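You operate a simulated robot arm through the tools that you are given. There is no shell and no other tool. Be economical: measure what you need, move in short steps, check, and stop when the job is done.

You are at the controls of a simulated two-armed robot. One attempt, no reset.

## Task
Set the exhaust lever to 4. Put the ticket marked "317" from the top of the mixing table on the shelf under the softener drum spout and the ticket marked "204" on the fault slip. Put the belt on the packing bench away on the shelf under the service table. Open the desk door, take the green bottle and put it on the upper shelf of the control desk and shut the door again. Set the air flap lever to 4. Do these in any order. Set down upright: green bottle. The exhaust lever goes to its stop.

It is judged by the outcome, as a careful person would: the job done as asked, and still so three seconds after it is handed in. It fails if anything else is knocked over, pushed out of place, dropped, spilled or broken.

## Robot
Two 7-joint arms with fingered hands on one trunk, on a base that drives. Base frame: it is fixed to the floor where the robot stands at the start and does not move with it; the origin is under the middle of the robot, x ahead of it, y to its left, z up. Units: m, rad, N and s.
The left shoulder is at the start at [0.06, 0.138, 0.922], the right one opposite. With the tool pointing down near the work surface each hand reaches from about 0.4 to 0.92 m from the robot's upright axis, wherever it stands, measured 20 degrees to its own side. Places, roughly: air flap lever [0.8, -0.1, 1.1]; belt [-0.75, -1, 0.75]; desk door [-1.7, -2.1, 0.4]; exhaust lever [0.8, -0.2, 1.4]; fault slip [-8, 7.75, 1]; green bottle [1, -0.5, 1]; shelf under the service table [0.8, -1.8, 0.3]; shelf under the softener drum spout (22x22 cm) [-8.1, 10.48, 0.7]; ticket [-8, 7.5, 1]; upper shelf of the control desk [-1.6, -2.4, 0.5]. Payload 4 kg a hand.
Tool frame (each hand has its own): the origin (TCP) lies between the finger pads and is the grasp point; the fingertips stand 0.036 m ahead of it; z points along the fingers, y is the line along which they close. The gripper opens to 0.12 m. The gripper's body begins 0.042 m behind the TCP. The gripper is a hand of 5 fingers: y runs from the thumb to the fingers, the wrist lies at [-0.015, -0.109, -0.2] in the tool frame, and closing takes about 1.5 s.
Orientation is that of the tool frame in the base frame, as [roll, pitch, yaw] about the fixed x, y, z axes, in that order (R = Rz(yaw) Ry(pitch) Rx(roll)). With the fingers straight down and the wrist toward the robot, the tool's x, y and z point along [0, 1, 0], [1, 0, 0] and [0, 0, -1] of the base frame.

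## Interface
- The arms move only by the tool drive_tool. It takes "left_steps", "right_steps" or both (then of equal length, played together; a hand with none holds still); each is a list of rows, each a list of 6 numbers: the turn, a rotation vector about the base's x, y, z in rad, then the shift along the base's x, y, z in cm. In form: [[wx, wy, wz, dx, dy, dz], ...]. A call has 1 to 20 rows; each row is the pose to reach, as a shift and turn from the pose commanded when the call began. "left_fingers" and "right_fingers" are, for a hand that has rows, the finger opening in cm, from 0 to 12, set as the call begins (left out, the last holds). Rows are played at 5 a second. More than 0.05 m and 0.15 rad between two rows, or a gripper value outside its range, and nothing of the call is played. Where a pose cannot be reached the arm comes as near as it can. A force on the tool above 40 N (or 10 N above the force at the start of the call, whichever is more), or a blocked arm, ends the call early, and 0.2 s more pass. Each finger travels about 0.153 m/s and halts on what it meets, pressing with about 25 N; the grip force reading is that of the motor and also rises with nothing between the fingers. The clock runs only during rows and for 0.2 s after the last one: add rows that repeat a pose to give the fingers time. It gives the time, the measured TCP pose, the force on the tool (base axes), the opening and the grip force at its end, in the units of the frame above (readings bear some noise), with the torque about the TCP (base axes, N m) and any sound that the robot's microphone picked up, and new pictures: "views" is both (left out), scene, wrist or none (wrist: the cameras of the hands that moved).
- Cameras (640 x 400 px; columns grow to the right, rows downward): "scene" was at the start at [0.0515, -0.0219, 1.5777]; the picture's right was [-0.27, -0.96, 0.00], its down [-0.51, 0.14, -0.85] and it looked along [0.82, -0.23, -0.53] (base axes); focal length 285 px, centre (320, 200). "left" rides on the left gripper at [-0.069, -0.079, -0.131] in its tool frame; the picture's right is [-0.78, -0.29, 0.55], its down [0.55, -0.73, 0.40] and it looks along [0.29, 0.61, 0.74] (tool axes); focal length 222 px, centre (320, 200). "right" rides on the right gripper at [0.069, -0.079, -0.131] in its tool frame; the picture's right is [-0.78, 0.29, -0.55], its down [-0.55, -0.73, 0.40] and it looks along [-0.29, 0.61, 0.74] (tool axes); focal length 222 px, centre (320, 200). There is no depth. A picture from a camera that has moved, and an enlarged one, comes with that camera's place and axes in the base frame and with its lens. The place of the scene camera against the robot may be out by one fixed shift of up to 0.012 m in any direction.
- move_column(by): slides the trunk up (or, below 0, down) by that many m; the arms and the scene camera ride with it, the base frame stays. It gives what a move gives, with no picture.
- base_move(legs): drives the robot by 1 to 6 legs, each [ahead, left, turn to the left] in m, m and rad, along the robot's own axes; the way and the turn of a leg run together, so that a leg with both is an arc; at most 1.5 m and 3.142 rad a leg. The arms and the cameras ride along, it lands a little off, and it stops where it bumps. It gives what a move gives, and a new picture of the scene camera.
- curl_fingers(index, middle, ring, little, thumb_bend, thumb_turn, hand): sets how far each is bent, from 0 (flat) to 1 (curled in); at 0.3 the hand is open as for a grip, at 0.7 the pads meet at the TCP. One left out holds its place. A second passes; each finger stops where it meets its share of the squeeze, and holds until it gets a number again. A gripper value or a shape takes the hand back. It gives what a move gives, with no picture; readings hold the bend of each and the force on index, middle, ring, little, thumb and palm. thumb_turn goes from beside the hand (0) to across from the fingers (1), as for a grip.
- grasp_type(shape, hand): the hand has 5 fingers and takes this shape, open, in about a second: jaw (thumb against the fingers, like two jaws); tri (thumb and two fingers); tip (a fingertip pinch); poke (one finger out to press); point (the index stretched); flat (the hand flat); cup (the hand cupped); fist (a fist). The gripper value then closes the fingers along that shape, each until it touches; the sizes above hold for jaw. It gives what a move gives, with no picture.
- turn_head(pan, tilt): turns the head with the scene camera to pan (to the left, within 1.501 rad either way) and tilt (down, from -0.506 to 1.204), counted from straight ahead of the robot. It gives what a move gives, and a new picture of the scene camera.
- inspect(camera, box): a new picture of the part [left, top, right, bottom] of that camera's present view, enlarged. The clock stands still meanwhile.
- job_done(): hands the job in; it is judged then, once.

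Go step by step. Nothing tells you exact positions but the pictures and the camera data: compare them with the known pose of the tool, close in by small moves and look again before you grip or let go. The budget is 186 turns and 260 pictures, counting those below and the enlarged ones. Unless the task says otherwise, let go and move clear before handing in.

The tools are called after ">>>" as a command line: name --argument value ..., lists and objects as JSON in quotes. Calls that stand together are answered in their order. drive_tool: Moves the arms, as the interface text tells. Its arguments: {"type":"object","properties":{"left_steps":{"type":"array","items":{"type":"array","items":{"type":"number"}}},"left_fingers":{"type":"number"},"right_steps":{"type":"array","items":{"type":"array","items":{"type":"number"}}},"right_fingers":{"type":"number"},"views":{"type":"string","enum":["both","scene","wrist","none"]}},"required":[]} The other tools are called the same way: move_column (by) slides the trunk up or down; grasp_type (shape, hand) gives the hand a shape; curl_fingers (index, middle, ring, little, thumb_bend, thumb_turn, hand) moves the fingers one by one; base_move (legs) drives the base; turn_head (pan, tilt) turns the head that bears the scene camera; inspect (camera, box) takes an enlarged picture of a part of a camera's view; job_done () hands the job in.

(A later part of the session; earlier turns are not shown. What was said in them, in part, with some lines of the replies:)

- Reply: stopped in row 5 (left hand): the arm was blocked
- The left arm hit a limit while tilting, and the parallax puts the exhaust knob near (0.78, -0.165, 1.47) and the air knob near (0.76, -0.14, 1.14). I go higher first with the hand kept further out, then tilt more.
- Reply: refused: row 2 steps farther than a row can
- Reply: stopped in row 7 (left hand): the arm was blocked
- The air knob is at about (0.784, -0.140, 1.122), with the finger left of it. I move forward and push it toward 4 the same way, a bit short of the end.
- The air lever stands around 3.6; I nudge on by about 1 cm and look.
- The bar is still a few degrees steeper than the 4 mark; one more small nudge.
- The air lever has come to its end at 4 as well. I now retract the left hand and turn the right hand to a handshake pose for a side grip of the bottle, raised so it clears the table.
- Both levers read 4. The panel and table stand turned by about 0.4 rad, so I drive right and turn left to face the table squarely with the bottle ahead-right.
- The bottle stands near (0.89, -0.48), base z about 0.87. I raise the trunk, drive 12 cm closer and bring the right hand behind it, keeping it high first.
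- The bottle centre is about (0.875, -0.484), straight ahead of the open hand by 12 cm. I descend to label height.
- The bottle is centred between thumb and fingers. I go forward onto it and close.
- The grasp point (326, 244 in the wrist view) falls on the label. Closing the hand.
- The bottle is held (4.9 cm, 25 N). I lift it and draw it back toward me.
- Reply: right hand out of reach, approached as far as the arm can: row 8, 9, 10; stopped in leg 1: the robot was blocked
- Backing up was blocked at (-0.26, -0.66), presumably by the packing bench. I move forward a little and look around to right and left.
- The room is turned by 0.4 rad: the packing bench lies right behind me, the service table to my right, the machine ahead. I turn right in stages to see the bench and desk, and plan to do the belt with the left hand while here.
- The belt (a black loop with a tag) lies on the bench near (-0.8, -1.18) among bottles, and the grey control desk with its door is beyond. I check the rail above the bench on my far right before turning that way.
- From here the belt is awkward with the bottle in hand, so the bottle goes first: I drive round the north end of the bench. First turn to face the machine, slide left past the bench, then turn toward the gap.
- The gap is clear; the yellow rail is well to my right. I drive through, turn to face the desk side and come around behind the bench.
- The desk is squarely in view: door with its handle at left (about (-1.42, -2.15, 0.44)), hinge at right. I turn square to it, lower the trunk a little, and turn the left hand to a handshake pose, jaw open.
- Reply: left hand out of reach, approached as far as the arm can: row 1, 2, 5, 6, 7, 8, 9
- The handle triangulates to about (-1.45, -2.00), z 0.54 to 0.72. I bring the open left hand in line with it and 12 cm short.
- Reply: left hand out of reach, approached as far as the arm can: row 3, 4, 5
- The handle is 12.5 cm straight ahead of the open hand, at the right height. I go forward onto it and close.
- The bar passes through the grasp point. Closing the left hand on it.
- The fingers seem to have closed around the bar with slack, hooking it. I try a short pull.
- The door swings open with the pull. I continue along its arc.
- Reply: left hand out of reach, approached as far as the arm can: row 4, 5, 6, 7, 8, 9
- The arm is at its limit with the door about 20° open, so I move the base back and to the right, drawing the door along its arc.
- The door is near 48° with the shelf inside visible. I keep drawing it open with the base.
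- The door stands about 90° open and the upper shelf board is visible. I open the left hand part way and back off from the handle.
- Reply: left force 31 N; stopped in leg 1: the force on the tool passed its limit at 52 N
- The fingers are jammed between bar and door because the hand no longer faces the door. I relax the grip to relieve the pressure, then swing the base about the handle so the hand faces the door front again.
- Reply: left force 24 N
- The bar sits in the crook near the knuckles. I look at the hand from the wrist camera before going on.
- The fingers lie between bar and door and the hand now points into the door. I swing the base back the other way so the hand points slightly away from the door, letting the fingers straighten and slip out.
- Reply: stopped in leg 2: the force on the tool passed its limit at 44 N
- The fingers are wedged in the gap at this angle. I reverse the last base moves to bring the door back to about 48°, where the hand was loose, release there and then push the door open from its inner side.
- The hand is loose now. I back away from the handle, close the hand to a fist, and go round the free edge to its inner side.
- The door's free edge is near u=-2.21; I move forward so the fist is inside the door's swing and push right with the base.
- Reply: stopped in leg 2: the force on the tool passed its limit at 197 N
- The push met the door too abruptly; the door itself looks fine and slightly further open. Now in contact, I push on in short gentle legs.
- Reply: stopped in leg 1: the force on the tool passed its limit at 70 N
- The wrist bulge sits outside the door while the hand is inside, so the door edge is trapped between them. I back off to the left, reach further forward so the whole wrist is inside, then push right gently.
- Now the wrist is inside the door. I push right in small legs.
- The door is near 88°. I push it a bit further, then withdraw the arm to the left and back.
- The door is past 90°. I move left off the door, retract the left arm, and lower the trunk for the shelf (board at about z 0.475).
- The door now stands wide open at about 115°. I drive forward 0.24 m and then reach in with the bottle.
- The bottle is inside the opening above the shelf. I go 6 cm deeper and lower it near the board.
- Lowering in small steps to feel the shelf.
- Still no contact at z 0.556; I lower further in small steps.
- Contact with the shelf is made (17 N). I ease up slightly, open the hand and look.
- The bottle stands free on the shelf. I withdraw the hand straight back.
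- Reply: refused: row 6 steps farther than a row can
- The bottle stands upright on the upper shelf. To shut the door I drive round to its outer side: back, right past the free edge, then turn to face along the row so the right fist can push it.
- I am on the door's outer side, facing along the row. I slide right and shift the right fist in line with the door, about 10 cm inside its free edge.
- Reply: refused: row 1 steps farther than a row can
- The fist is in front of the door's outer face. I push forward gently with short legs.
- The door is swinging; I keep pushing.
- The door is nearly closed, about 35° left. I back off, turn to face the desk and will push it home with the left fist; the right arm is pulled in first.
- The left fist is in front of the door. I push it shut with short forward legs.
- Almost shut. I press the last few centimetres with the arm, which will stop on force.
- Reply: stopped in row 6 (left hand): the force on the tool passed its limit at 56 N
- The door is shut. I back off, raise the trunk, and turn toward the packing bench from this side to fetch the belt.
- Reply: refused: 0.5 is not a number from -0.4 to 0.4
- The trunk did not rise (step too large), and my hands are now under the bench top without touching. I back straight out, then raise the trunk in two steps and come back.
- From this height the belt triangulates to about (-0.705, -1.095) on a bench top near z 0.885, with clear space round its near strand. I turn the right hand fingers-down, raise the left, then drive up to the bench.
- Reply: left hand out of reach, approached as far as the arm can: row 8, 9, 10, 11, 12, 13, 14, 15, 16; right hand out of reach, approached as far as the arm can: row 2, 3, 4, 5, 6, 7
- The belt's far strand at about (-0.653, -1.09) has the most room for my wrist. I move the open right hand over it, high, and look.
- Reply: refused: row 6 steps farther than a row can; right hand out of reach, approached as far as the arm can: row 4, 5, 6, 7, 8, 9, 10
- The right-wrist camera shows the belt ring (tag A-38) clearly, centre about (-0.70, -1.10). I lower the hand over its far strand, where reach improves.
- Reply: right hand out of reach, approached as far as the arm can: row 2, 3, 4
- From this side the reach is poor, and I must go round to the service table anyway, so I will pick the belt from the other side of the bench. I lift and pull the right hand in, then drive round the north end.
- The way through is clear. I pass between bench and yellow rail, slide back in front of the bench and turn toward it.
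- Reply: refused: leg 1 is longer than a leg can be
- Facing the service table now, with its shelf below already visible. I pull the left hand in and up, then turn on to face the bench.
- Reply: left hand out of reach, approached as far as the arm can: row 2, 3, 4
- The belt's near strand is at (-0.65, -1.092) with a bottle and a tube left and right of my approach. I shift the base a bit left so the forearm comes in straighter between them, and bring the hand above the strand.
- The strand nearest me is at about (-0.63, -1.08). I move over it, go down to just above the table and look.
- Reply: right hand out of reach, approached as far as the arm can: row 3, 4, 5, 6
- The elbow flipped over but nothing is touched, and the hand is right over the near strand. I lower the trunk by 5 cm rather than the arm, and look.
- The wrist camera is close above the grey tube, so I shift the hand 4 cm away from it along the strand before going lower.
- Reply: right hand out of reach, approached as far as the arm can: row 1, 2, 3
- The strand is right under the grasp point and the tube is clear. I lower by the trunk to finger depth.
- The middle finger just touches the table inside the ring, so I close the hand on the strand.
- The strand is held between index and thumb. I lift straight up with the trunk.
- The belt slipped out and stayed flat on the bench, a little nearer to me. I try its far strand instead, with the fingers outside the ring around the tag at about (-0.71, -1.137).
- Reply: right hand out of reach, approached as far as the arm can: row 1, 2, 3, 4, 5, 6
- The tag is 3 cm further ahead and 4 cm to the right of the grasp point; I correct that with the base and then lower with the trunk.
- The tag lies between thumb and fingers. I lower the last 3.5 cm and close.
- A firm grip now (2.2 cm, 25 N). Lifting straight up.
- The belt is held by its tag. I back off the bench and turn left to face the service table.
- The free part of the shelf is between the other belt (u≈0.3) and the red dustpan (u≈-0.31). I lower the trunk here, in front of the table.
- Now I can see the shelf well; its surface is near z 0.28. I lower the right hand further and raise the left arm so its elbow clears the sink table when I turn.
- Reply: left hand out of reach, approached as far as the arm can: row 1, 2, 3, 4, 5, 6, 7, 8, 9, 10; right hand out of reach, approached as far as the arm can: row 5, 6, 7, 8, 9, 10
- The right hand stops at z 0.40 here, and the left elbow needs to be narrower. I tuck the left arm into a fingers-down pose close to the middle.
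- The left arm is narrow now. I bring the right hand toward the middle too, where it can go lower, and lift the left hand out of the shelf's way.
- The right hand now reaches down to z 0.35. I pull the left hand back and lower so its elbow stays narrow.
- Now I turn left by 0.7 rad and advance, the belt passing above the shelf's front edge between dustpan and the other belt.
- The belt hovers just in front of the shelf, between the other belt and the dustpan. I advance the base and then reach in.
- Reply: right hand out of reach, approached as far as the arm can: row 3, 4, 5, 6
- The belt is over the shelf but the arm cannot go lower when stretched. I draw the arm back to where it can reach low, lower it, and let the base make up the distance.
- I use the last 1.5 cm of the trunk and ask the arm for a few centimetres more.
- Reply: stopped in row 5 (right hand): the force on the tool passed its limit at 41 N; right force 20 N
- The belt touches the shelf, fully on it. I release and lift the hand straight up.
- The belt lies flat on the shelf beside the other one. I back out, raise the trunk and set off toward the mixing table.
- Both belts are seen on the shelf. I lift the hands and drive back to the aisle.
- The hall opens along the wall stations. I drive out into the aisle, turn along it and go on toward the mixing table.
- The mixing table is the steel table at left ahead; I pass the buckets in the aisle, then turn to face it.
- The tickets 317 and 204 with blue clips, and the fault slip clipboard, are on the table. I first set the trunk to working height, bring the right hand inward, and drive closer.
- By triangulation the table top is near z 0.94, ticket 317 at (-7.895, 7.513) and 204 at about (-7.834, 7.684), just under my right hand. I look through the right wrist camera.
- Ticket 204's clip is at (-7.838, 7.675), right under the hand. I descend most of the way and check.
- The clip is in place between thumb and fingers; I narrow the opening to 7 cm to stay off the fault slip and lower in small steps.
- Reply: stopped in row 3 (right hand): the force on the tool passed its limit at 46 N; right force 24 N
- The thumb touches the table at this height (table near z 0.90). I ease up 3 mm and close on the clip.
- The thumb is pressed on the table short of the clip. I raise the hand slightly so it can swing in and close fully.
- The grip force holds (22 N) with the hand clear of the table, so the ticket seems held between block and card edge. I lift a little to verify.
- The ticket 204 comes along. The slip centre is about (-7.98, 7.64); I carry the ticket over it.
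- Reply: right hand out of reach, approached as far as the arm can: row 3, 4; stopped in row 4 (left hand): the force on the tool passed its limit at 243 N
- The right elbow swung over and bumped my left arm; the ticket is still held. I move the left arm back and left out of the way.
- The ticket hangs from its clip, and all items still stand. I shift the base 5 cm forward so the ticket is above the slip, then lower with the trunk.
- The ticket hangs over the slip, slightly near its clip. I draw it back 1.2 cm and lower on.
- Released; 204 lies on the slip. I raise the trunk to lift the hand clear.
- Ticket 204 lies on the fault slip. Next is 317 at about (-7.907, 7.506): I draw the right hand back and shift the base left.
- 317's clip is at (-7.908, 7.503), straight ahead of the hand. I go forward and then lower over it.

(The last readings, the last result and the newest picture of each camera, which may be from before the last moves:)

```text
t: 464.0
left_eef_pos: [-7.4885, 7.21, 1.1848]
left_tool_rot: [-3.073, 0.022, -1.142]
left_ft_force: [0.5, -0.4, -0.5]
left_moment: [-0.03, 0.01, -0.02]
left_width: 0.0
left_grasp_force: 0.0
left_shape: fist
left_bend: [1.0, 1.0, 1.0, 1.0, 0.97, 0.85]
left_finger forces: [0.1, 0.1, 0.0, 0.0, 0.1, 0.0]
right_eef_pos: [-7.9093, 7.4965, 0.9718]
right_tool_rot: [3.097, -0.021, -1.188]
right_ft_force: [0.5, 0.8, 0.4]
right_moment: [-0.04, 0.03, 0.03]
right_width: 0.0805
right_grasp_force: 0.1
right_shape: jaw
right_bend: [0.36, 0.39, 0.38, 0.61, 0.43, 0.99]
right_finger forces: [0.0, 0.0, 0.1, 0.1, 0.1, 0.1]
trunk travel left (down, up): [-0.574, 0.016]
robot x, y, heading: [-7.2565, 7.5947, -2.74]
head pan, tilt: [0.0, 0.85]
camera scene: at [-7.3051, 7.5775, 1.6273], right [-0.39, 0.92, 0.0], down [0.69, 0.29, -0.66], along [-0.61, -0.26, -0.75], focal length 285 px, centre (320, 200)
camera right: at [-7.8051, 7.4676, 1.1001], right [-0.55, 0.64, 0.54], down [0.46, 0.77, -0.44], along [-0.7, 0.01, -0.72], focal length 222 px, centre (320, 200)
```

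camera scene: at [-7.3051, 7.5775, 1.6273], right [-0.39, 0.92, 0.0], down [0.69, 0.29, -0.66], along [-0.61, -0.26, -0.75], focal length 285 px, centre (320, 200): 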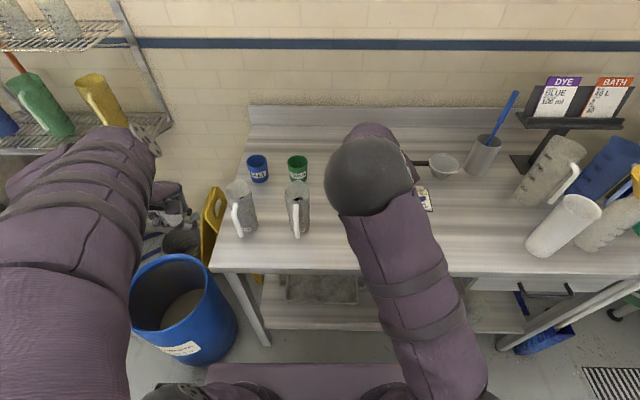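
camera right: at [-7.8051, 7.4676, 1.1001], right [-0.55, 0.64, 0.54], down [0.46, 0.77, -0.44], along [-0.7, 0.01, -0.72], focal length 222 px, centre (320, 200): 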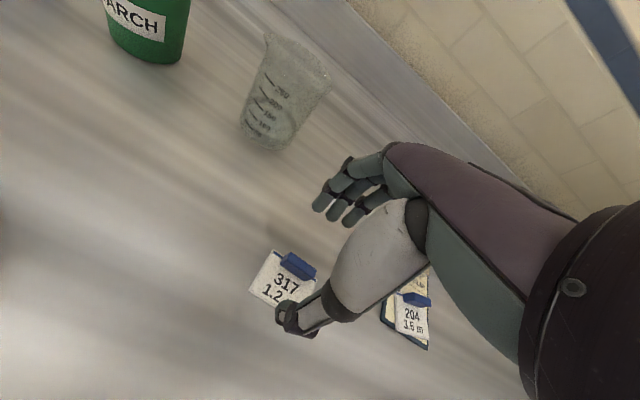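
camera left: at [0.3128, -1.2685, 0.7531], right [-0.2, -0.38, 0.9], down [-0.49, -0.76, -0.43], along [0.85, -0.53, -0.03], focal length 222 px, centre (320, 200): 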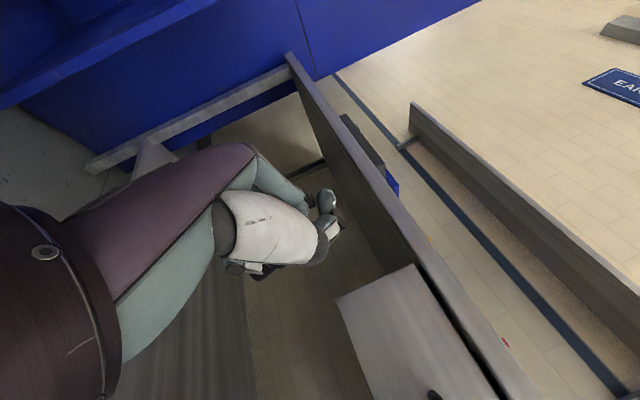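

Aligned. I lower to just above the card, with a 5 cm opening so the thumb comes directly against the clip.

>>> drive_tool --right_steps '[[0, 0, 0, -0.3, 0.3, 0], [0, 0, 0, -0.3, 0.3, -0.8], [0, 0, 0, -0.3, 0.3, -1.6], [0, 0, 0, -0.3, 0.3, -2.4], [0, 0, 0, -0.3, 0.3, -2.4]]' --right_fingers 5.5 --views "wrist"

```text
t: 465.2
left_eef_pos: [-7.4879, 7.2094, 1.1839]
left_tool_rot: [-3.073, 0.021, -1.142]
left_ft_force: [0.2, 0.2, 0.9]
left_moment: [-0.02, -0.02, 0.02]
left_width: 0.0005
left_grasp_force: 0.2
left_shape: fist
left_bend: [1.0, 1.0, 1.0, 1.0, 0.97, 0.85]
left_finger forces: [0.0, 0.0, 0.0, 0.0, 0.0, 0.0]
right_eef_pos: [-7.9116, 7.4999, 0.9462]
right_tool_rot: [3.099, -0.022, -1.189]
right_ft_force: [0.3, -1.1, 0.3]
right_moment: [0.0, -0.03, 0.0]
right_width: 0.0549
right_grasp_force: 0.1
right_shape: jaw
right_bend: [0.44, 0.47, 0.46, 0.7, 0.6, 1.0]
right_finger forces: [0.0, 0.0, 0.0, 0.1, 0.0, 0.0]
trunk travel left (down, up): [-0.574, 0.016]
robot x, y, heading: [-7.2558, 7.5935, -2.746]
head pan, tilt: [0.0, 0.85]
camera right: at [-7.8076, 7.4701, 1.0757], right [-0.55, 0.64, 0.54], down [0.46, 0.77, -0.44], along [-0.7, 0.01, -0.72], focal length 222 px, centre (320, 200)
```

right: 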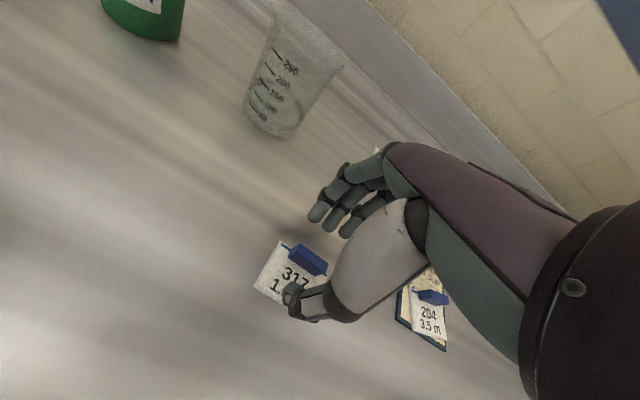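

>>> drive_tool --right_steps '[[0, 0, 0, 0, 0, -0.5], [0, 0, 0, 0, 0, -0.5], [0, 0, 0, 0, 0, -0.5], [0, 0, 0, 0, 0, -0.5], [0, 0, 0, 0, 0, -0.5], [0, 0, 0, 0, 0, -0.5]]' --right_fingers 0 --views "wrist"

```text
t: 466.6
left_eef_pos: [-7.4881, 7.2086, 1.1837]
left_tool_rot: [-3.073, 0.022, -1.14]
left_ft_force: [-0.4, -0.2, -0.1]
left_moment: [-0.01, -0.05, 0.02]
left_width: 0.0001
left_grasp_force: 0.1
left_shape: fist
left_bend: [1.0, 1.0, 1.0, 1.0, 0.97, 0.85]
left_finger forces: [0.0, 0.0, 0.0, 0.0, 0.0, 0.0]
right_eef_pos: [-7.9104, 7.4994, 0.9423]
right_tool_rot: [3.099, -0.021, -1.188]
right_ft_force: [0.7, 0.2, 4.7]
right_moment: [0.01, -0.01, 0.04]
right_width: 0.0059
right_grasp_force: 25.2
right_shape: jaw
right_bend: [0.66, 0.68, 0.7, 0.69, 0.71, 1.0]
right_finger forces: [13.0, 7.2, 0.2, 0.0, 22.1, 0.0]
trunk travel left (down, up): [-0.574, 0.016]
robot x, y, heading: [-7.2587, 7.593, -2.744]
head pan, tilt: [0.0, 0.85]
camera right: at [-7.8075, 7.4707, 1.0706], right [-0.55, 0.64, 0.54], down [0.46, 0.77, -0.44], along [-0.7, 0.01, -0.72], focal length 222 px, centre (320, 200)
```

right: 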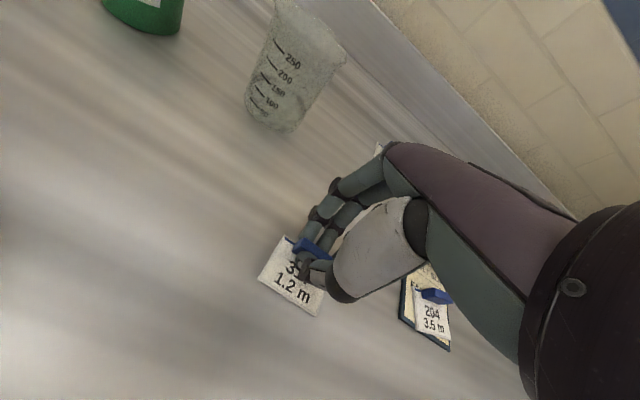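

Clip gripped squarely. I lift it and pull back.

>>> drive_tool --right_steps '[[0, 0, 0, 0, 0, 3], [0, 0, 0, 0, 0, 6], [0, 0, 0, 0, 0, 10], [0, 0, 0, 0, 0, 14], [0, 0, 0, 0, 0, 18]]'

>>> base_move --legs '[[-0.75, 0, 0]]'

```text
t: 467.8
left_eef_pos: [-7.4886, 7.2082, 1.1834]
left_tool_rot: [-3.074, 0.023, -1.14]
left_ft_force: [0.5, 0.5, -0.6]
left_moment: [0.02, 0.0, 0.02]
left_width: 0.0
left_grasp_force: 0.1
left_shape: fist
left_bend: [1.0, 1.0, 1.0, 1.0, 0.97, 0.85]
left_finger forces: [0.0, 0.0, 0.0, 0.0, 0.1, 0.1]
right_eef_pos: [-7.9092, 7.4998, 1.1223]
right_tool_rot: [3.099, -0.022, -1.187]
right_ft_force: [0.6, -0.1, 0.2]
right_moment: [0.0, -0.02, 0.0]
right_width: 0.0057
right_grasp_force: 25.3
right_shape: jaw
right_bend: [0.66, 0.68, 0.7, 0.69, 0.71, 1.0]
right_finger forces: [13.6, 7.4, 0.2, 0.0, 21.2, 0.0]
trunk travel left (down, up): [-0.574, 0.016]
robot x, y, heading: [-7.2521, 7.5941, -2.747]
head pan, tilt: [0.0, 0.85]
camera scene: at [-7.3044, 7.5773, 1.6272], right [-0.39, 0.92, 0.0], down [0.69, 0.29, -0.66], along [-0.61, -0.26, -0.75], focal length 285 px, centre (320, 200)
camera right: at [-7.8058, 7.4691, 1.2513], right [-0.55, 0.64, 0.54], down [0.46, 0.77, -0.44], along [-0.7, 0.01, -0.72], focal length 222 px, centre (320, 200)
```

scene: 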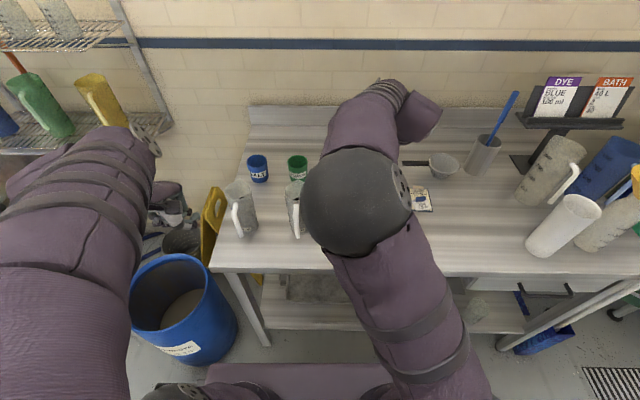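
right: 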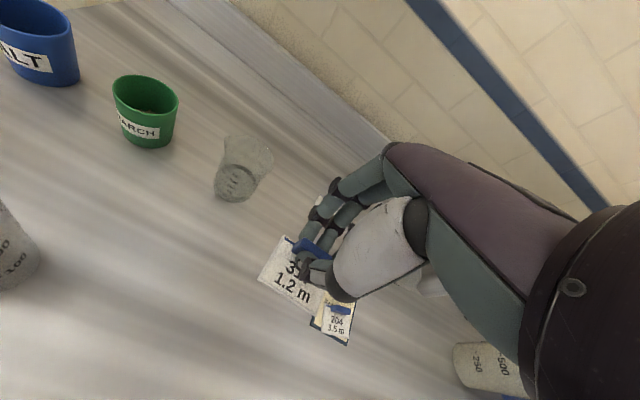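

```text
t: 471.9
left_eef_pos: [-6.7854, 7.5053, 1.1838]
left_tool_rot: [-3.074, 0.022, -1.128]
left_ft_force: [-0.1, -0.6, -0.1]
left_moment: [0.0, 0.02, -0.02]
left_width: 0.0001
left_grasp_force: 0.0
left_shape: fist
left_bend: [1.0, 1.0, 1.0, 1.0, 0.97, 0.85]
left_finger forces: [0.0, 0.0, 0.0, 0.0, 0.0, 0.0]
right_eef_pos: [-7.2114, 7.7876, 1.1216]
right_tool_rot: [3.097, -0.023, -1.177]
right_ft_force: [0.2, 0.0, 0.1]
right_moment: [0.02, 0.03, 0.0]
right_width: 0.0059
right_grasp_force: 24.6
right_shape: jaw
right_bend: [0.66, 0.68, 0.7, 0.69, 0.71, 1.0]
right_finger forces: [13.5, 7.5, 0.2, 0.0, 21.2, 0.1]
trunk travel left (down, up): [-0.574, 0.016]
robot x, y, heading: [-6.557, 7.8906, -2.733]
head pan, tilt: [0.0, 0.85]
camera scene: at [-6.6059, 7.8752, 1.6273], right [-0.4, 0.92, 0.0], down [0.69, 0.3, -0.66], along [-0.61, -0.26, -0.75], focal length 285 px, centre (320, 200)
```

scene: 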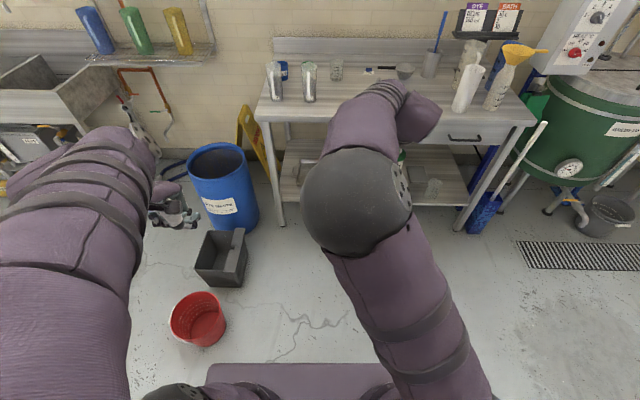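

I have ticket 317. Now I look right along the wall for the softener drum and its spout shelf.

>>> base_move --legs '[[0, 0, -0.9]]'

>>> turn_head --pan -0.5 --tilt 0.35

```text
t: 474.7
left_eef_pos: [-7.0028, 7.8325, 1.1841]
left_tool_rot: [-3.073, 0.023, -2.034]
left_ft_force: [-0.7, -0.1, 0.8]
left_moment: [0.05, 0.0, 0.02]
left_width: 0.0
left_grasp_force: 0.1
left_shape: fist
left_bend: [1.0, 1.0, 1.0, 1.0, 0.97, 0.85]
left_finger forces: [0.0, 0.1, 0.0, 0.1, 0.0, 0.0]
right_eef_pos: [-7.0421, 8.3413, 1.1218]
right_tool_rot: [3.098, -0.022, -2.079]
right_ft_force: [0.8, -0.2, 0.3]
right_moment: [0.01, 0.03, 0.0]
right_width: 0.0058
right_grasp_force: 24.7
right_shape: jaw
right_bend: [0.66, 0.68, 0.7, 0.69, 0.71, 1.0]
right_finger forces: [13.4, 7.4, 0.2, 0.1, 21.0, 0.0]
trunk travel left (down, up): [-0.574, 0.016]
robot x, y, heading: [-6.5565, 7.8953, 2.646]
head pan, tilt: [0.0, 0.85]
camera scene: at [-6.6047, 7.9173, 1.6272], right [0.47, 0.88, 0.0], down [0.66, -0.36, -0.66], along [-0.58, 0.31, -0.75], focal length 285 px, centre (320, 200)
```

scene: 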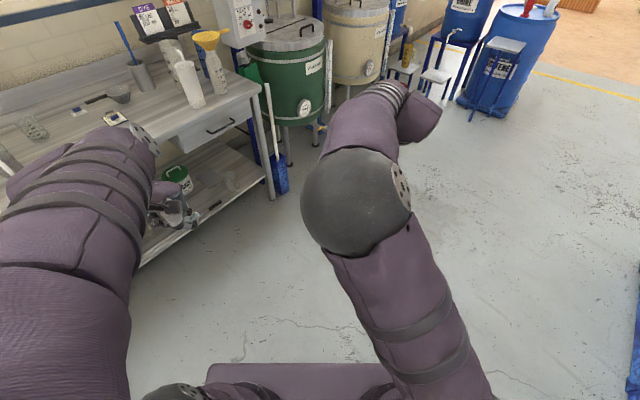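

```text
t: 475.6
left_eef_pos: [-7.0028, 7.8314, 1.1847]
left_tool_rot: [-3.074, 0.024, -2.033]
left_ft_force: [0.2, 0.3, -0.2]
left_moment: [-0.01, -0.02, 0.01]
left_width: 0.0002
left_grasp_force: 0.1
left_shape: fist
left_bend: [1.0, 1.0, 1.0, 1.0, 0.97, 0.85]
left_finger forces: [0.0, 0.0, 0.0, 0.1, 0.0, 0.1]
right_eef_pos: [-7.0423, 8.3409, 1.1222]
right_tool_rot: [3.098, -0.022, -2.08]
right_ft_force: [-0.4, 0.0, -0.1]
right_moment: [0.01, 0.03, 0.0]
right_width: 0.0056
right_grasp_force: 25.1
right_shape: jaw
right_bend: [0.66, 0.68, 0.7, 0.69, 0.71, 1.0]
right_finger forces: [13.4, 7.4, 0.3, 0.0, 20.9, 0.1]
trunk travel left (down, up): [-0.574, 0.016]
robot x, y, heading: [-6.5571, 7.8901, 2.65]
head pan, tilt: [-0.499, 0.351]
camera scene: at [-6.5868, 7.958, 1.6708], right [0.84, 0.55, 0.0], down [0.19, -0.29, -0.94], along [-0.51, 0.79, -0.34], focal length 285 px, centre (320, 200)
```

scene: 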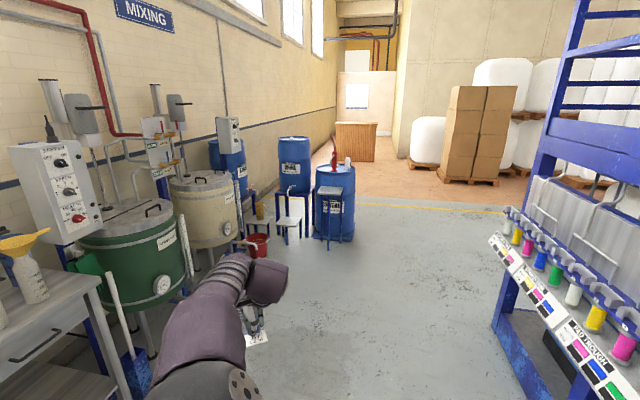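

>>> inspect --camera "scene" --box '[200, 120, 370, 260]'

```text
2.86 times, centred on (285, 190) of scene
camera zoom: at [-6.5868, 7.958, 1.6708], right [0.84, 0.55, 0.0], down [0.19, -0.29, -0.94], along [-0.51, 0.79, -0.34], focal length 814 px, centre (420, 229)
```

zoom: 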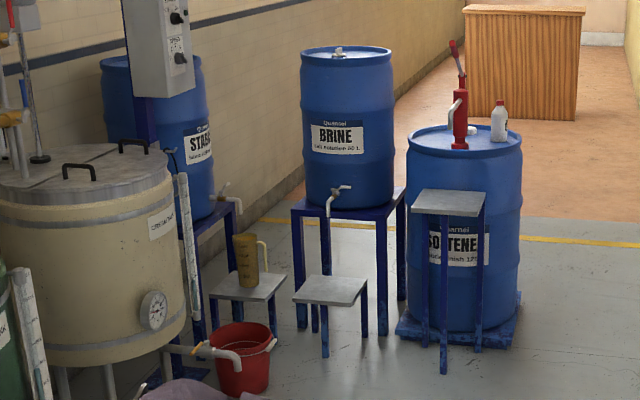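

The softener drum is the right-hand one with the red pump; its stand top is at about (-8.11, 10.5). I drive along the aisle toward it.

>>> base_move --legs '[[0.93, -0.7, 0], [0.8, -0.62, 0]]'

>>> turn_head --pan -0.1 --tilt 0.55

```text
t: 486.3
left_eef_pos: [-7.9214, 9.7678, 1.1822]
left_tool_rot: [-3.074, 0.022, -1.983]
left_ft_force: [-1.1, 0.2, 0.0]
left_moment: [-0.01, 0.04, 0.01]
left_width: 0.0
left_grasp_force: 0.0
left_shape: fist
left_bend: [1.0, 1.0, 1.0, 1.0, 0.97, 0.85]
left_finger forces: [0.1, 0.0, 0.0, 0.0, 0.1, 0.0]
right_eef_pos: [-7.9848, 10.2768, 1.1223]
right_tool_rot: [3.101, -0.022, -2.031]
right_ft_force: [-0.2, -0.4, 0.2]
right_moment: [0.0, 0.01, 0.0]
right_width: 0.0057
right_grasp_force: 25.5
right_shape: jaw
right_bend: [0.66, 0.68, 0.7, 0.69, 0.71, 1.0]
right_finger forces: [13.4, 7.4, 0.2, 0.0, 20.9, 0.0]
trunk travel left (down, up): [-0.574, 0.016]
robot x, y, heading: [-7.4757, 9.8517, 2.699]
head pan, tilt: [-0.499, 0.351]
camera scene: at [-7.511, 9.9158, 1.6709], right [0.81, 0.59, 0.0], down [0.2, -0.28, -0.94], along [-0.55, 0.76, -0.34], focal length 285 px, centre (320, 200)
```

scene: 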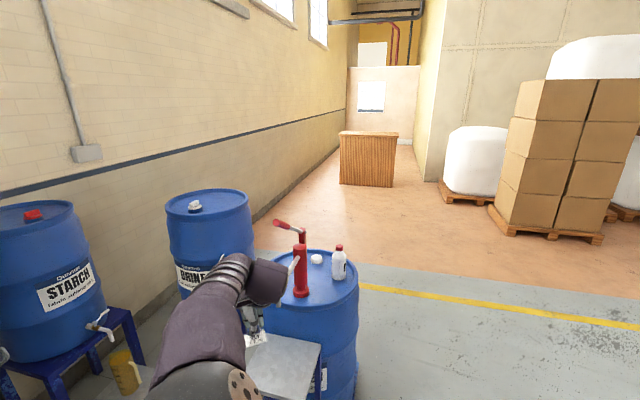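

```text
t: 487.2
left_eef_pos: [-7.9199, 9.7686, 1.1837]
left_tool_rot: [-3.073, 0.022, -1.984]
left_ft_force: [0.1, 0.3, -0.2]
left_moment: [0.01, -0.03, 0.0]
left_width: 0.0
left_grasp_force: 0.1
left_shape: fist
left_bend: [1.0, 1.0, 1.0, 1.0, 0.97, 0.85]
left_finger forces: [0.0, 0.1, 0.0, 0.0, 0.1, 0.0]
right_eef_pos: [-7.9849, 10.2751, 1.1215]
right_tool_rot: [3.101, -0.023, -2.029]
right_ft_force: [0.5, -0.8, 0.2]
right_moment: [-0.02, 0.01, 0.01]
right_width: 0.0058
right_grasp_force: 25.2
right_shape: jaw
right_bend: [0.66, 0.68, 0.7, 0.69, 0.71, 1.0]
right_finger forces: [13.3, 7.3, 0.3, 0.1, 20.9, 0.0]
trunk travel left (down, up): [-0.574, 0.016]
robot x, y, heading: [-7.4795, 9.8529, 2.696]
head pan, tilt: [-0.099, 0.55]
camera scene: at [-7.533, 9.8866, 1.6527], right [0.52, 0.85, 0.0], down [0.45, -0.27, -0.85], along [-0.73, 0.44, -0.52], focal length 285 px, centre (320, 200)
```

scene: 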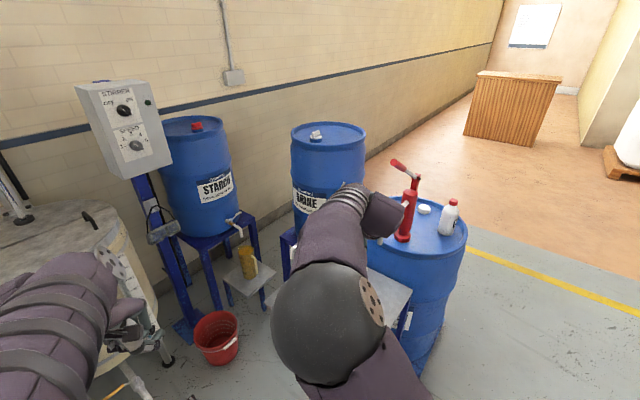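

The stand under the spout is at about (-8.10, 10.48); the hand is high and clear. I move the base so the ticket is over it, then lower the trunk.

>>> base_move --legs '[[0.18, -0.125, 0]]'

>>> move_column --by -0.22

>>> inspect --camera "right" --box '[0, 0, 640, 400]'

```text
t: 488.9
left_eef_pos: [-8.0265, 9.9629, 1.183]
left_tool_rot: [-3.073, 0.022, -1.988]
left_ft_force: [-0.5, 0.1, 0.3]
left_moment: [-0.01, -0.02, 0.01]
left_width: 0.0001
left_grasp_force: 0.0
left_shape: fist
left_bend: [1.0, 1.0, 1.0, 1.0, 0.97, 0.85]
left_finger forces: [0.0, 0.0, 0.0, 0.0, 0.0, 0.0]
right_eef_pos: [-8.0903, 10.4704, 1.1222]
right_tool_rot: [3.1, -0.025, -2.035]
right_ft_force: [-0.4, 0.6, -0.1]
right_moment: [-0.02, 0.01, 0.03]
right_width: 0.0055
right_grasp_force: 24.7
right_shape: jaw
right_bend: [0.66, 0.68, 0.7, 0.69, 0.71, 1.0]
right_finger forces: [13.4, 7.3, 0.3, 0.1, 20.9, 0.0]
trunk travel left (down, up): [-0.574, 0.016]
robot x, y, heading: [-7.5837, 10.0403, 2.695]
head pan, tilt: [-0.099, 0.55]
camera scene: at [-7.6393, 10.0793, 1.6526], right [0.52, 0.85, 0.0], down [0.45, -0.27, -0.85], along [-0.73, 0.44, -0.52], focal length 285 px, centre (320, 200)
```

scene: 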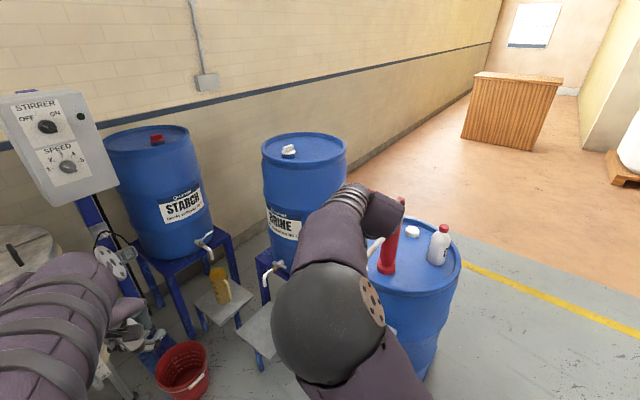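

```text
t: 489.8
left_eef_pos: [-8.0274, 9.9593, 1.1211]
left_tool_rot: [-3.074, 0.026, -1.986]
left_ft_force: [-1.0, 1.0, 0.5]
left_moment: [-0.01, 0.0, 0.01]
left_width: 0.0
left_grasp_force: 0.0
left_shape: fist
left_bend: [1.0, 1.0, 1.0, 1.0, 0.97, 0.85]
left_finger forces: [0.0, 0.0, 0.0, 0.1, 0.0, 0.1]
right_eef_pos: [-8.0941, 10.4673, 1.0686]
right_tool_rot: [3.079, -0.022, -2.03]
right_ft_force: [4.5, -12.2, 15.9]
right_moment: [0.02, -0.02, 0.0]
right_width: 0.0063
right_grasp_force: 25.0
right_shape: jaw
right_bend: [0.66, 0.72, 0.7, 0.69, 0.71, 0.99]
right_finger forces: [13.9, 32.8, 0.3, 0.0, 26.8, 0.1]
trunk travel left (down, up): [-0.512, 0.078]
robot x, y, heading: [-7.5821, 10.0428, 2.691]
head pan, tilt: [-0.099, 0.55]
stopped: the force on the tool passed its limit at 48 N (the readings are from after the stop); the commanded pose is now the measured one
```

```text
1.00 times, centred on (320, 200) of right (not enlarged: the box is as wide or as high as the picture)
camera zoom: at [-8.0445, 10.3692, 1.1956], right [0.12, 0.83, 0.55], down [0.87, 0.17, -0.46], along [-0.47, 0.53, -0.7], focal length 222 px, centre (320, 200)
```

zoom: 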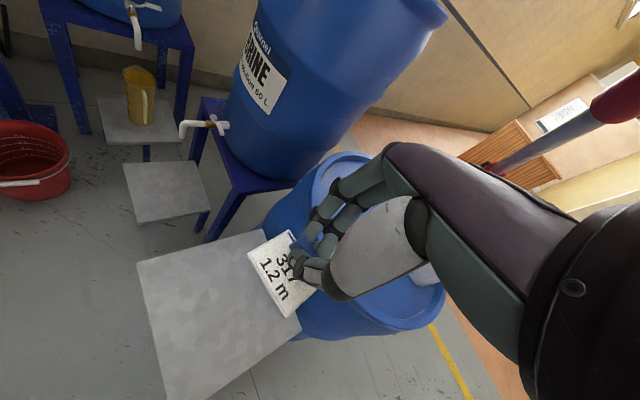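

The fingers touched the pump spout from above. I rise off it at once, back away, and will come in underneath it.

>>> move_column --by 0.05

>>> base_move --legs '[[-0.27, 0.0, 0]]'

>>> move_column --by -0.36

>>> turn_head --pan -0.35 --tilt 0.45

>>> inspect --camera "right" --box '[0, 0, 640, 400]'

```text
t: 490.8
left_eef_pos: [-8.0261, 9.9614, 1.1713]
left_tool_rot: [-3.074, 0.023, -1.986]
left_ft_force: [0.5, -0.2, -0.3]
left_moment: [0.03, 0.0, 0.0]
left_width: 0.0
left_grasp_force: 0.2
left_shape: fist
left_bend: [1.0, 1.0, 1.0, 1.0, 0.97, 0.85]
left_finger forces: [0.1, 0.0, 0.1, 0.0, 0.0, 0.0]
right_eef_pos: [-8.0934, 10.4698, 1.1173]
right_tool_rot: [3.08, -0.022, -2.032]
right_ft_force: [0.0, -0.1, -0.1]
right_moment: [0.01, 0.02, 0.04]
right_width: 0.0053
right_grasp_force: 25.3
right_shape: jaw
right_bend: [0.65, 0.71, 0.7, 0.69, 0.71, 1.0]
right_finger forces: [14.1, 6.8, 0.0, 0.0, 20.7, 0.0]
trunk travel left (down, up): [-0.562, 0.028]
robot x, y, heading: [-7.5846, 10.0419, 2.689]
head pan, tilt: [-0.099, 0.55]
```

```text
t: 492.7
left_eef_pos: [-7.7789, 9.8416, 1.1725]
left_tool_rot: [-3.073, 0.022, -1.988]
left_ft_force: [-0.3, 0.2, 0.5]
left_moment: [0.01, 0.01, 0.0]
left_width: 0.0001
left_grasp_force: 0.1
left_shape: fist
left_bend: [1.0, 1.0, 1.0, 1.0, 0.97, 0.85]
left_finger forces: [0.0, 0.1, 0.0, 0.0, 0.0, 0.1]
right_eef_pos: [-7.8438, 10.3504, 1.1168]
right_tool_rot: [3.081, -0.019, -2.034]
right_ft_force: [0.5, -1.0, 0.3]
right_moment: [0.02, 0.0, 0.03]
right_width: 0.006
right_grasp_force: 24.3
right_shape: jaw
right_bend: [0.65, 0.71, 0.7, 0.69, 0.71, 1.0]
right_finger forces: [14.0, 6.8, 0.0, 0.0, 20.7, 0.0]
trunk travel left (down, up): [-0.562, 0.028]
robot x, y, heading: [-7.3405, 9.9253, 2.691]
head pan, tilt: [-0.099, 0.55]
camera scene: at [-7.3903, 9.9583, 1.6404], right [0.52, 0.85, 0.0], down [0.44, -0.27, -0.85], along [-0.73, 0.45, -0.52], focal length 285 px, centre (320, 200)
```

scene: 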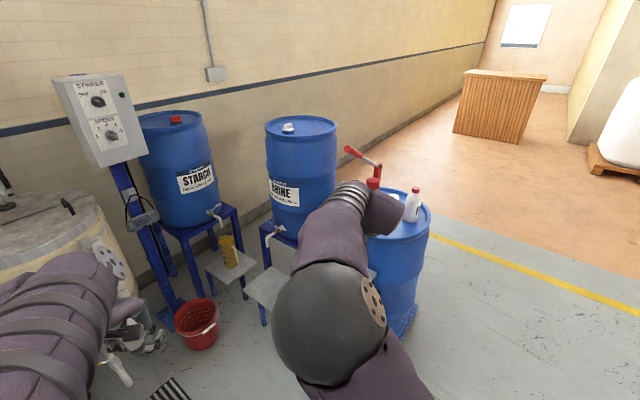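

```text
t: 496.2
left_eef_pos: [-7.7791, 9.8431, 0.8106]
left_tool_rot: [-3.074, 0.023, -1.989]
left_ft_force: [0.2, -0.9, 0.0]
left_moment: [-0.02, -0.02, -0.01]
left_width: 0.0
left_grasp_force: 0.0
left_shape: fist
left_bend: [1.0, 1.0, 1.0, 1.0, 0.97, 0.85]
left_finger forces: [0.1, 0.1, 0.0, 0.0, 0.0, 0.1]
right_eef_pos: [-7.8452, 10.3507, 0.7553]
right_tool_rot: [3.079, -0.022, -2.033]
right_ft_force: [-0.9, -0.7, 0.2]
right_moment: [-0.01, 0.03, 0.01]
right_width: 0.0057
right_grasp_force: 25.3
right_shape: jaw
right_bend: [0.65, 0.71, 0.7, 0.69, 0.71, 1.0]
right_finger forces: [14.0, 6.8, 0.1, 0.1, 20.7, 0.0]
trunk travel left (down, up): [-0.202, 0.388]
robot x, y, heading: [-7.3355, 9.9198, 2.692]
head pan, tilt: [-0.099, 0.55]
```

```text
t: 496.9
left_eef_pos: [-7.7802, 9.8432, 0.8111]
left_tool_rot: [-3.073, 0.023, -1.987]
left_ft_force: [-0.5, 0.7, -0.2]
left_moment: [0.0, 0.01, -0.01]
left_width: 0.0002
left_grasp_force: 0.0
left_shape: fist
left_bend: [1.0, 1.0, 1.0, 1.0, 0.97, 0.85]
left_finger forces: [0.1, 0.0, 0.0, 0.0, 0.0, 0.0]
right_eef_pos: [-7.845, 10.3517, 0.7565]
right_tool_rot: [3.082, -0.02, -2.034]
right_ft_force: [0.1, -0.1, -0.2]
right_moment: [-0.03, 0.04, 0.0]
right_width: 0.0056
right_grasp_force: 24.8
right_shape: jaw
right_bend: [0.65, 0.71, 0.7, 0.69, 0.71, 1.0]
right_finger forces: [14.0, 6.8, 0.0, 0.1, 20.6, 0.0]
trunk travel left (down, up): [-0.202, 0.388]
robot x, y, heading: [-7.3376, 9.9231, 2.694]
head pan, tilt: [-0.351, 0.45]
camera scene: at [-7.379, 9.978, 1.2893], right [0.72, 0.7, 0.0], down [0.3, -0.31, -0.9], along [-0.63, 0.65, -0.44], focal length 285 px, centre (320, 200)
```

scene: 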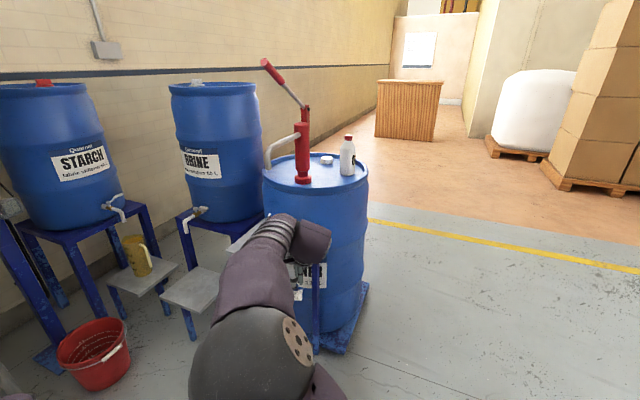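

```text
1.00 times, centred on (320, 200) of right (not enlarged: the box is as wide or as high as the picture)
camera zoom: at [-7.797, 10.2538, 0.884], right [0.13, 0.83, 0.55], down [0.88, 0.17, -0.45], along [-0.47, 0.54, -0.7], focal length 222 px, centre (320, 200)
```

zoom: 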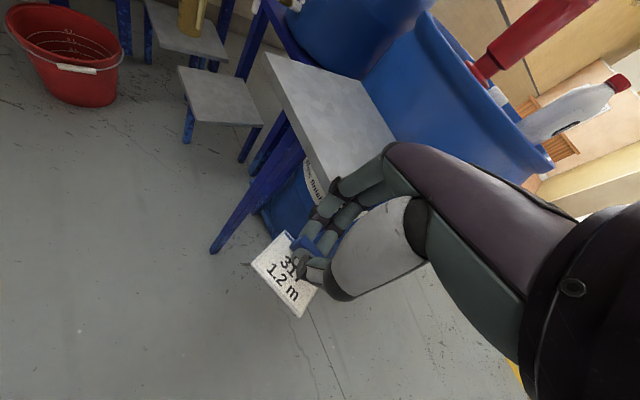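

The shelf top is seen clearly, with the spout above it. I come in low under the spout.

>>> move_column --by 0.02

>>> base_move --legs '[[0.25, 0.0, 0]]'

>>> inspect --camera "right" --box '[0, 0, 640, 400]'

```text
t: 497.6
left_eef_pos: [-7.7789, 9.8424, 0.8312]
left_tool_rot: [-3.072, 0.024, -1.988]
left_ft_force: [-0.6, -0.7, -0.5]
left_moment: [0.01, 0.01, 0.01]
left_width: 0.0
left_grasp_force: 0.0
left_shape: fist
left_bend: [1.0, 1.0, 1.0, 1.0, 0.97, 0.85]
left_finger forces: [0.0, 0.0, 0.1, 0.0, 0.0, 0.1]
right_eef_pos: [-7.8461, 10.3513, 0.7771]
right_tool_rot: [3.082, -0.023, -2.034]
right_ft_force: [0.0, 0.5, -0.7]
right_moment: [0.03, 0.01, -0.01]
right_width: 0.0057
right_grasp_force: 25.1
right_shape: jaw
right_bend: [0.65, 0.71, 0.7, 0.69, 0.71, 1.0]
right_finger forces: [13.9, 6.8, 0.0, 0.0, 20.6, 0.1]
trunk travel left (down, up): [-0.222, 0.368]
robot x, y, heading: [-7.3366, 9.9193, 2.688]
head pan, tilt: [-0.351, 0.45]
```

```text
t: 499.4
left_eef_pos: [-8.005, 9.9529, 0.8311]
left_tool_rot: [-3.073, 0.023, -1.989]
left_ft_force: [0.1, -0.2, 0.3]
left_moment: [-0.02, 0.0, -0.02]
left_width: 0.0
left_grasp_force: 0.0
left_shape: fist
left_bend: [1.0, 1.0, 1.0, 1.0, 0.97, 0.85]
left_finger forces: [0.1, 0.0, 0.0, 0.1, 0.1, 0.1]
right_eef_pos: [-8.0698, 10.4598, 0.7766]
right_tool_rot: [3.079, -0.021, -2.037]
right_ft_force: [-0.2, -0.4, -1.0]
right_moment: [0.01, 0.01, -0.01]
right_width: 0.0055
right_grasp_force: 25.2
right_shape: jaw
right_bend: [0.65, 0.71, 0.7, 0.69, 0.71, 1.0]
right_finger forces: [14.0, 6.8, 0.0, 0.0, 20.7, 0.1]
trunk travel left (down, up): [-0.222, 0.368]
robot x, y, heading: [-7.5645, 10.0324, 2.693]
head pan, tilt: [-0.351, 0.45]
camera scene: at [-7.604, 10.0871, 1.3093], right [0.72, 0.69, 0.0], down [0.3, -0.31, -0.9], along [-0.63, 0.65, -0.44], focal length 285 px, centre (320, 200)
```

scene: 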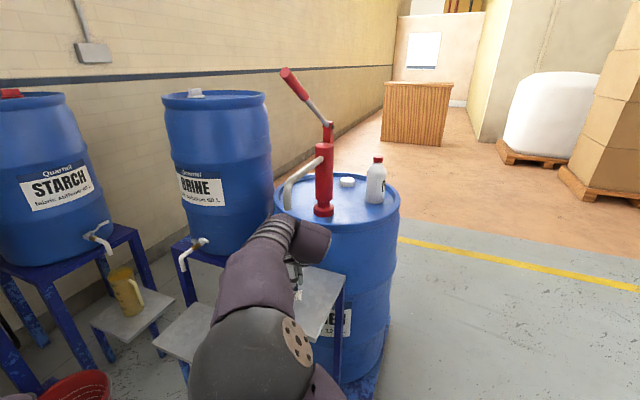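

```text
1.00 times, centred on (320, 200) of right (not enlarged: the box is as wide or as high as the picture)
camera zoom: at [-8.0216, 10.3636, 0.904], right [0.13, 0.83, 0.55], down [0.88, 0.17, -0.45], along [-0.47, 0.54, -0.7], focal length 222 px, centre (320, 200)
```

zoom: 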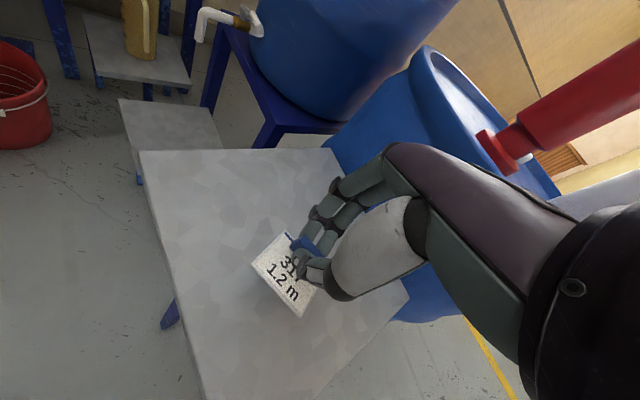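

The ticket is above the middle of the shelf, clear of the spout. Lowering gently.

>>> move_column --by -0.03

>>> move_column --by -0.006

>>> inspect --camera "right" --box '[100, 100, 460, 400]'

```text
t: 500.2
left_eef_pos: [-8.0043, 9.9518, 0.8014]
left_tool_rot: [-3.074, 0.022, -1.988]
left_ft_force: [-0.4, -0.3, -0.1]
left_moment: [-0.02, -0.01, -0.03]
left_width: 0.0
left_grasp_force: 0.1
left_shape: fist
left_bend: [1.0, 1.0, 1.0, 1.0, 0.97, 0.85]
left_finger forces: [0.0, 0.1, 0.0, 0.1, 0.1, 0.0]
right_eef_pos: [-8.0695, 10.4619, 0.7458]
right_tool_rot: [3.079, -0.021, -2.034]
right_ft_force: [-0.9, 0.5, -0.4]
right_moment: [0.0, 0.01, 0.01]
right_width: 0.0054
right_grasp_force: 24.8
right_shape: jaw
right_bend: [0.65, 0.71, 0.7, 0.69, 0.71, 1.0]
right_finger forces: [14.0, 6.7, 0.0, 0.0, 20.7, 0.0]
trunk travel left (down, up): [-0.192, 0.398]
robot x, y, heading: [-7.5667, 10.0299, 2.688]
head pan, tilt: [-0.351, 0.45]
```

```text
t: 500.7
left_eef_pos: [-8.0045, 9.9513, 0.7954]
left_tool_rot: [-3.073, 0.021, -1.99]
left_ft_force: [0.3, 0.2, 0.0]
left_moment: [0.0, 0.02, -0.01]
left_width: 0.0
left_grasp_force: 0.0
left_shape: fist
left_bend: [1.0, 1.0, 1.0, 1.0, 0.97, 0.85]
left_finger forces: [0.1, 0.0, 0.0, 0.1, 0.0, 0.1]
right_eef_pos: [-8.0703, 10.4612, 0.7418]
right_tool_rot: [3.077, -0.021, -2.035]
right_ft_force: [0.5, -0.5, 7.1]
right_moment: [0.05, 0.01, -0.01]
right_width: 0.0061
right_grasp_force: 24.9
right_shape: jaw
right_bend: [0.65, 0.71, 0.7, 0.69, 0.72, 1.0]
right_finger forces: [14.1, 7.4, 0.1, 0.0, 23.0, 0.1]
trunk travel left (down, up): [-0.186, 0.404]
robot x, y, heading: [-7.56, 10.0333, 2.686]
head pan, tilt: [-0.351, 0.45]
```

```text
1.33 times, centred on (280, 250) of right
camera zoom: at [-8.0214, 10.3633, 0.8691], right [0.13, 0.83, 0.55], down [0.88, 0.17, -0.45], along [-0.47, 0.54, -0.7], focal length 296 px, centre (373, 133)
```

zoom: 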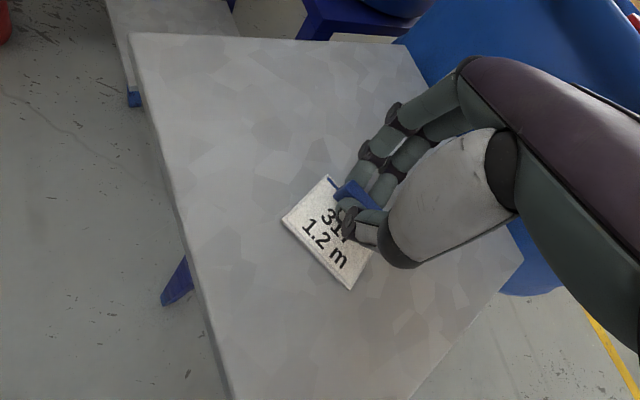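

Contact at z 0.742 with the ticket in the middle of the shelf. I open to 4 cm and lift with the arm a little, then withdraw.

>>> drive_tool --right_steps '[[0, 0, 0, 0, 0, 0], [0, 0, 0, 0, 0, 0], [0, 0, 0, 0, 0, 0], [0, 0, 0, 0, 0, 0.8], [0, 0, 0, 0, 0, 2], [0, 0, 0, 0, 0, 3.5]]' --right_fingers 4.2 --views "wrist"

>>> base_move --legs '[[-0.4, 0, 0]]'

>>> inspect --camera "scene" --box '[180, 120, 400, 300]'

```text
t: 502.1
left_eef_pos: [-8.0048, 9.9527, 0.7959]
left_tool_rot: [-3.073, 0.022, -1.989]
left_ft_force: [0.4, 0.1, 1.0]
left_moment: [0.03, 0.03, -0.02]
left_width: 0.0002
left_grasp_force: 0.0
left_shape: fist
left_bend: [1.0, 1.0, 1.0, 1.0, 0.97, 0.85]
left_finger forces: [0.1, 0.1, 0.0, 0.1, 0.0, 0.0]
right_eef_pos: [-8.0691, 10.4626, 0.7751]
right_tool_rot: [3.083, -0.021, -2.036]
right_ft_force: [1.1, 0.1, -0.7]
right_moment: [-0.03, 0.05, -0.02]
right_width: 0.0417
right_grasp_force: 0.1
right_shape: jaw
right_bend: [0.49, 0.52, 0.51, 0.71, 0.67, 1.0]
right_finger forces: [0.0, 0.1, 0.0, 0.0, 0.1, 0.0]
trunk travel left (down, up): [-0.186, 0.404]
robot x, y, heading: [-7.5628, 10.0348, 2.687]
head pan, tilt: [-0.351, 0.45]
camera right: at [-8.0212, 10.3644, 0.9024], right [0.13, 0.83, 0.55], down [0.88, 0.16, -0.45], along [-0.46, 0.54, -0.7], focal length 222 px, centre (320, 200)
```

right: 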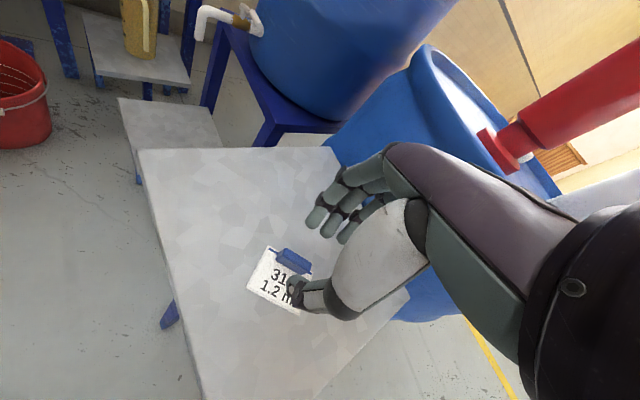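

```text
t: 504.6
left_eef_pos: [-7.6433, 9.776, 0.796]
left_tool_rot: [-3.075, 0.024, -1.984]
left_ft_force: [0.3, 0.3, -0.2]
left_moment: [-0.04, -0.03, -0.02]
left_width: 0.0
left_grasp_force: 0.0
left_shape: fist
left_bend: [1.0, 1.0, 1.0, 1.0, 0.97, 0.85]
left_finger forces: [0.0, 0.0, 0.1, 0.0, 0.0, 0.0]
right_eef_pos: [-7.7107, 10.2854, 0.7752]
right_tool_rot: [3.08, -0.022, -2.028]
right_ft_force: [-0.2, 0.3, 0.4]
right_moment: [0.02, -0.02, 0.0]
right_width: 0.0418
right_grasp_force: 0.1
right_shape: jaw
right_bend: [0.49, 0.52, 0.51, 0.71, 0.67, 1.0]
right_finger forces: [0.0, 0.0, 0.1, 0.1, 0.1, 0.0]
trunk travel left (down, up): [-0.186, 0.404]
robot x, y, heading: [-7.1983, 9.8559, 2.695]
head pan, tilt: [-0.351, 0.45]
camera scene: at [-7.2429, 9.9126, 1.2733], right [0.72, 0.7, 0.0], down [0.3, -0.31, -0.9], along [-0.63, 0.64, -0.44], focal length 285 px, centre (320, 200)
```

scene: 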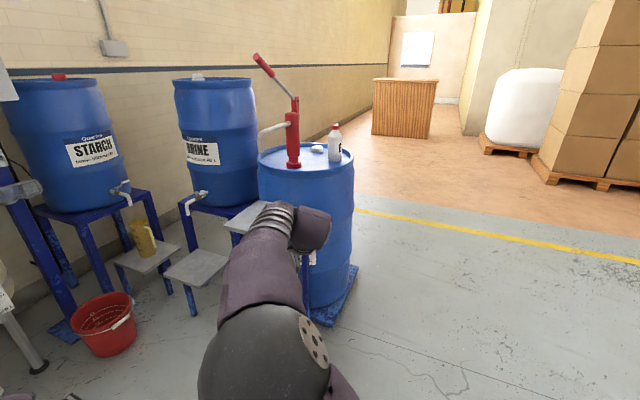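

```text
2.22 times, centred on (290, 210) of scene
camera zoom: at [-7.2429, 9.9126, 1.2733], right [0.72, 0.7, 0.0], down [0.3, -0.31, -0.9], along [-0.63, 0.64, -0.44], focal length 633 px, centre (387, 178)
```

zoom: 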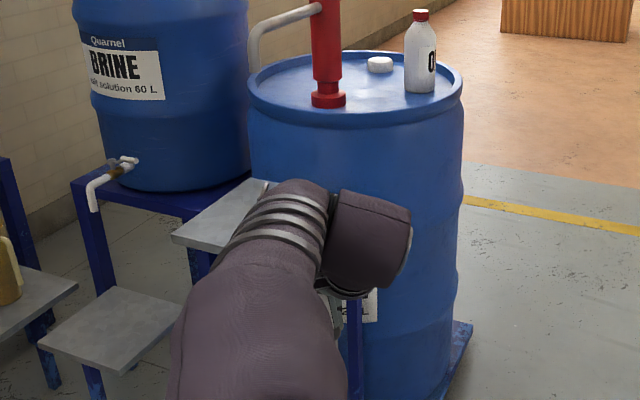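

>>> inspect --camera "right" --box '[200, 0, 520, 200]'

```text
2.00 times, centred on (360, 100) of right
camera zoom: at [-7.6616, 10.1877, 0.9024], right [0.12, 0.83, 0.55], down [0.88, 0.17, -0.45], along [-0.47, 0.53, -0.7], focal length 444 px, centre (240, 400)
```

zoom: 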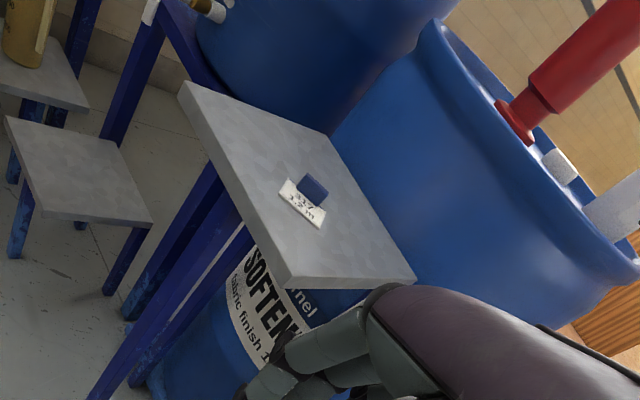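

Ticket 317 rests on the shelf under the softener spout, 204 is on the fault slip, and both hands are clear. Both levers read 4, the bottle is upright on the upper shelf behind the shut door, and belt A-38 is on the service table shelf, so I hand the job in.

>>> job_done

```text
The job is handed in.
```

I finished every item and handed the job in. No result has come back yet.

- **Levers:** the exhaust lever is at 4, against its stop. The air flap lever is also at 4.
- **Tickets:** 204 lies on the fault slip. 317 is on the shelf under the softener drum spout.
- **Belt:** belt A-38 is on the shelf under the service table, next to the belt that was already there.
- **Green bottle:** it stands upright on the upper shelf of the control desk, and the door is shut again.

On the way I hit the desk door hard once, backed into the packing bench once, and touched the softener pump spout from above. I saw nothing moved or knocked over in the pictures afterwards.
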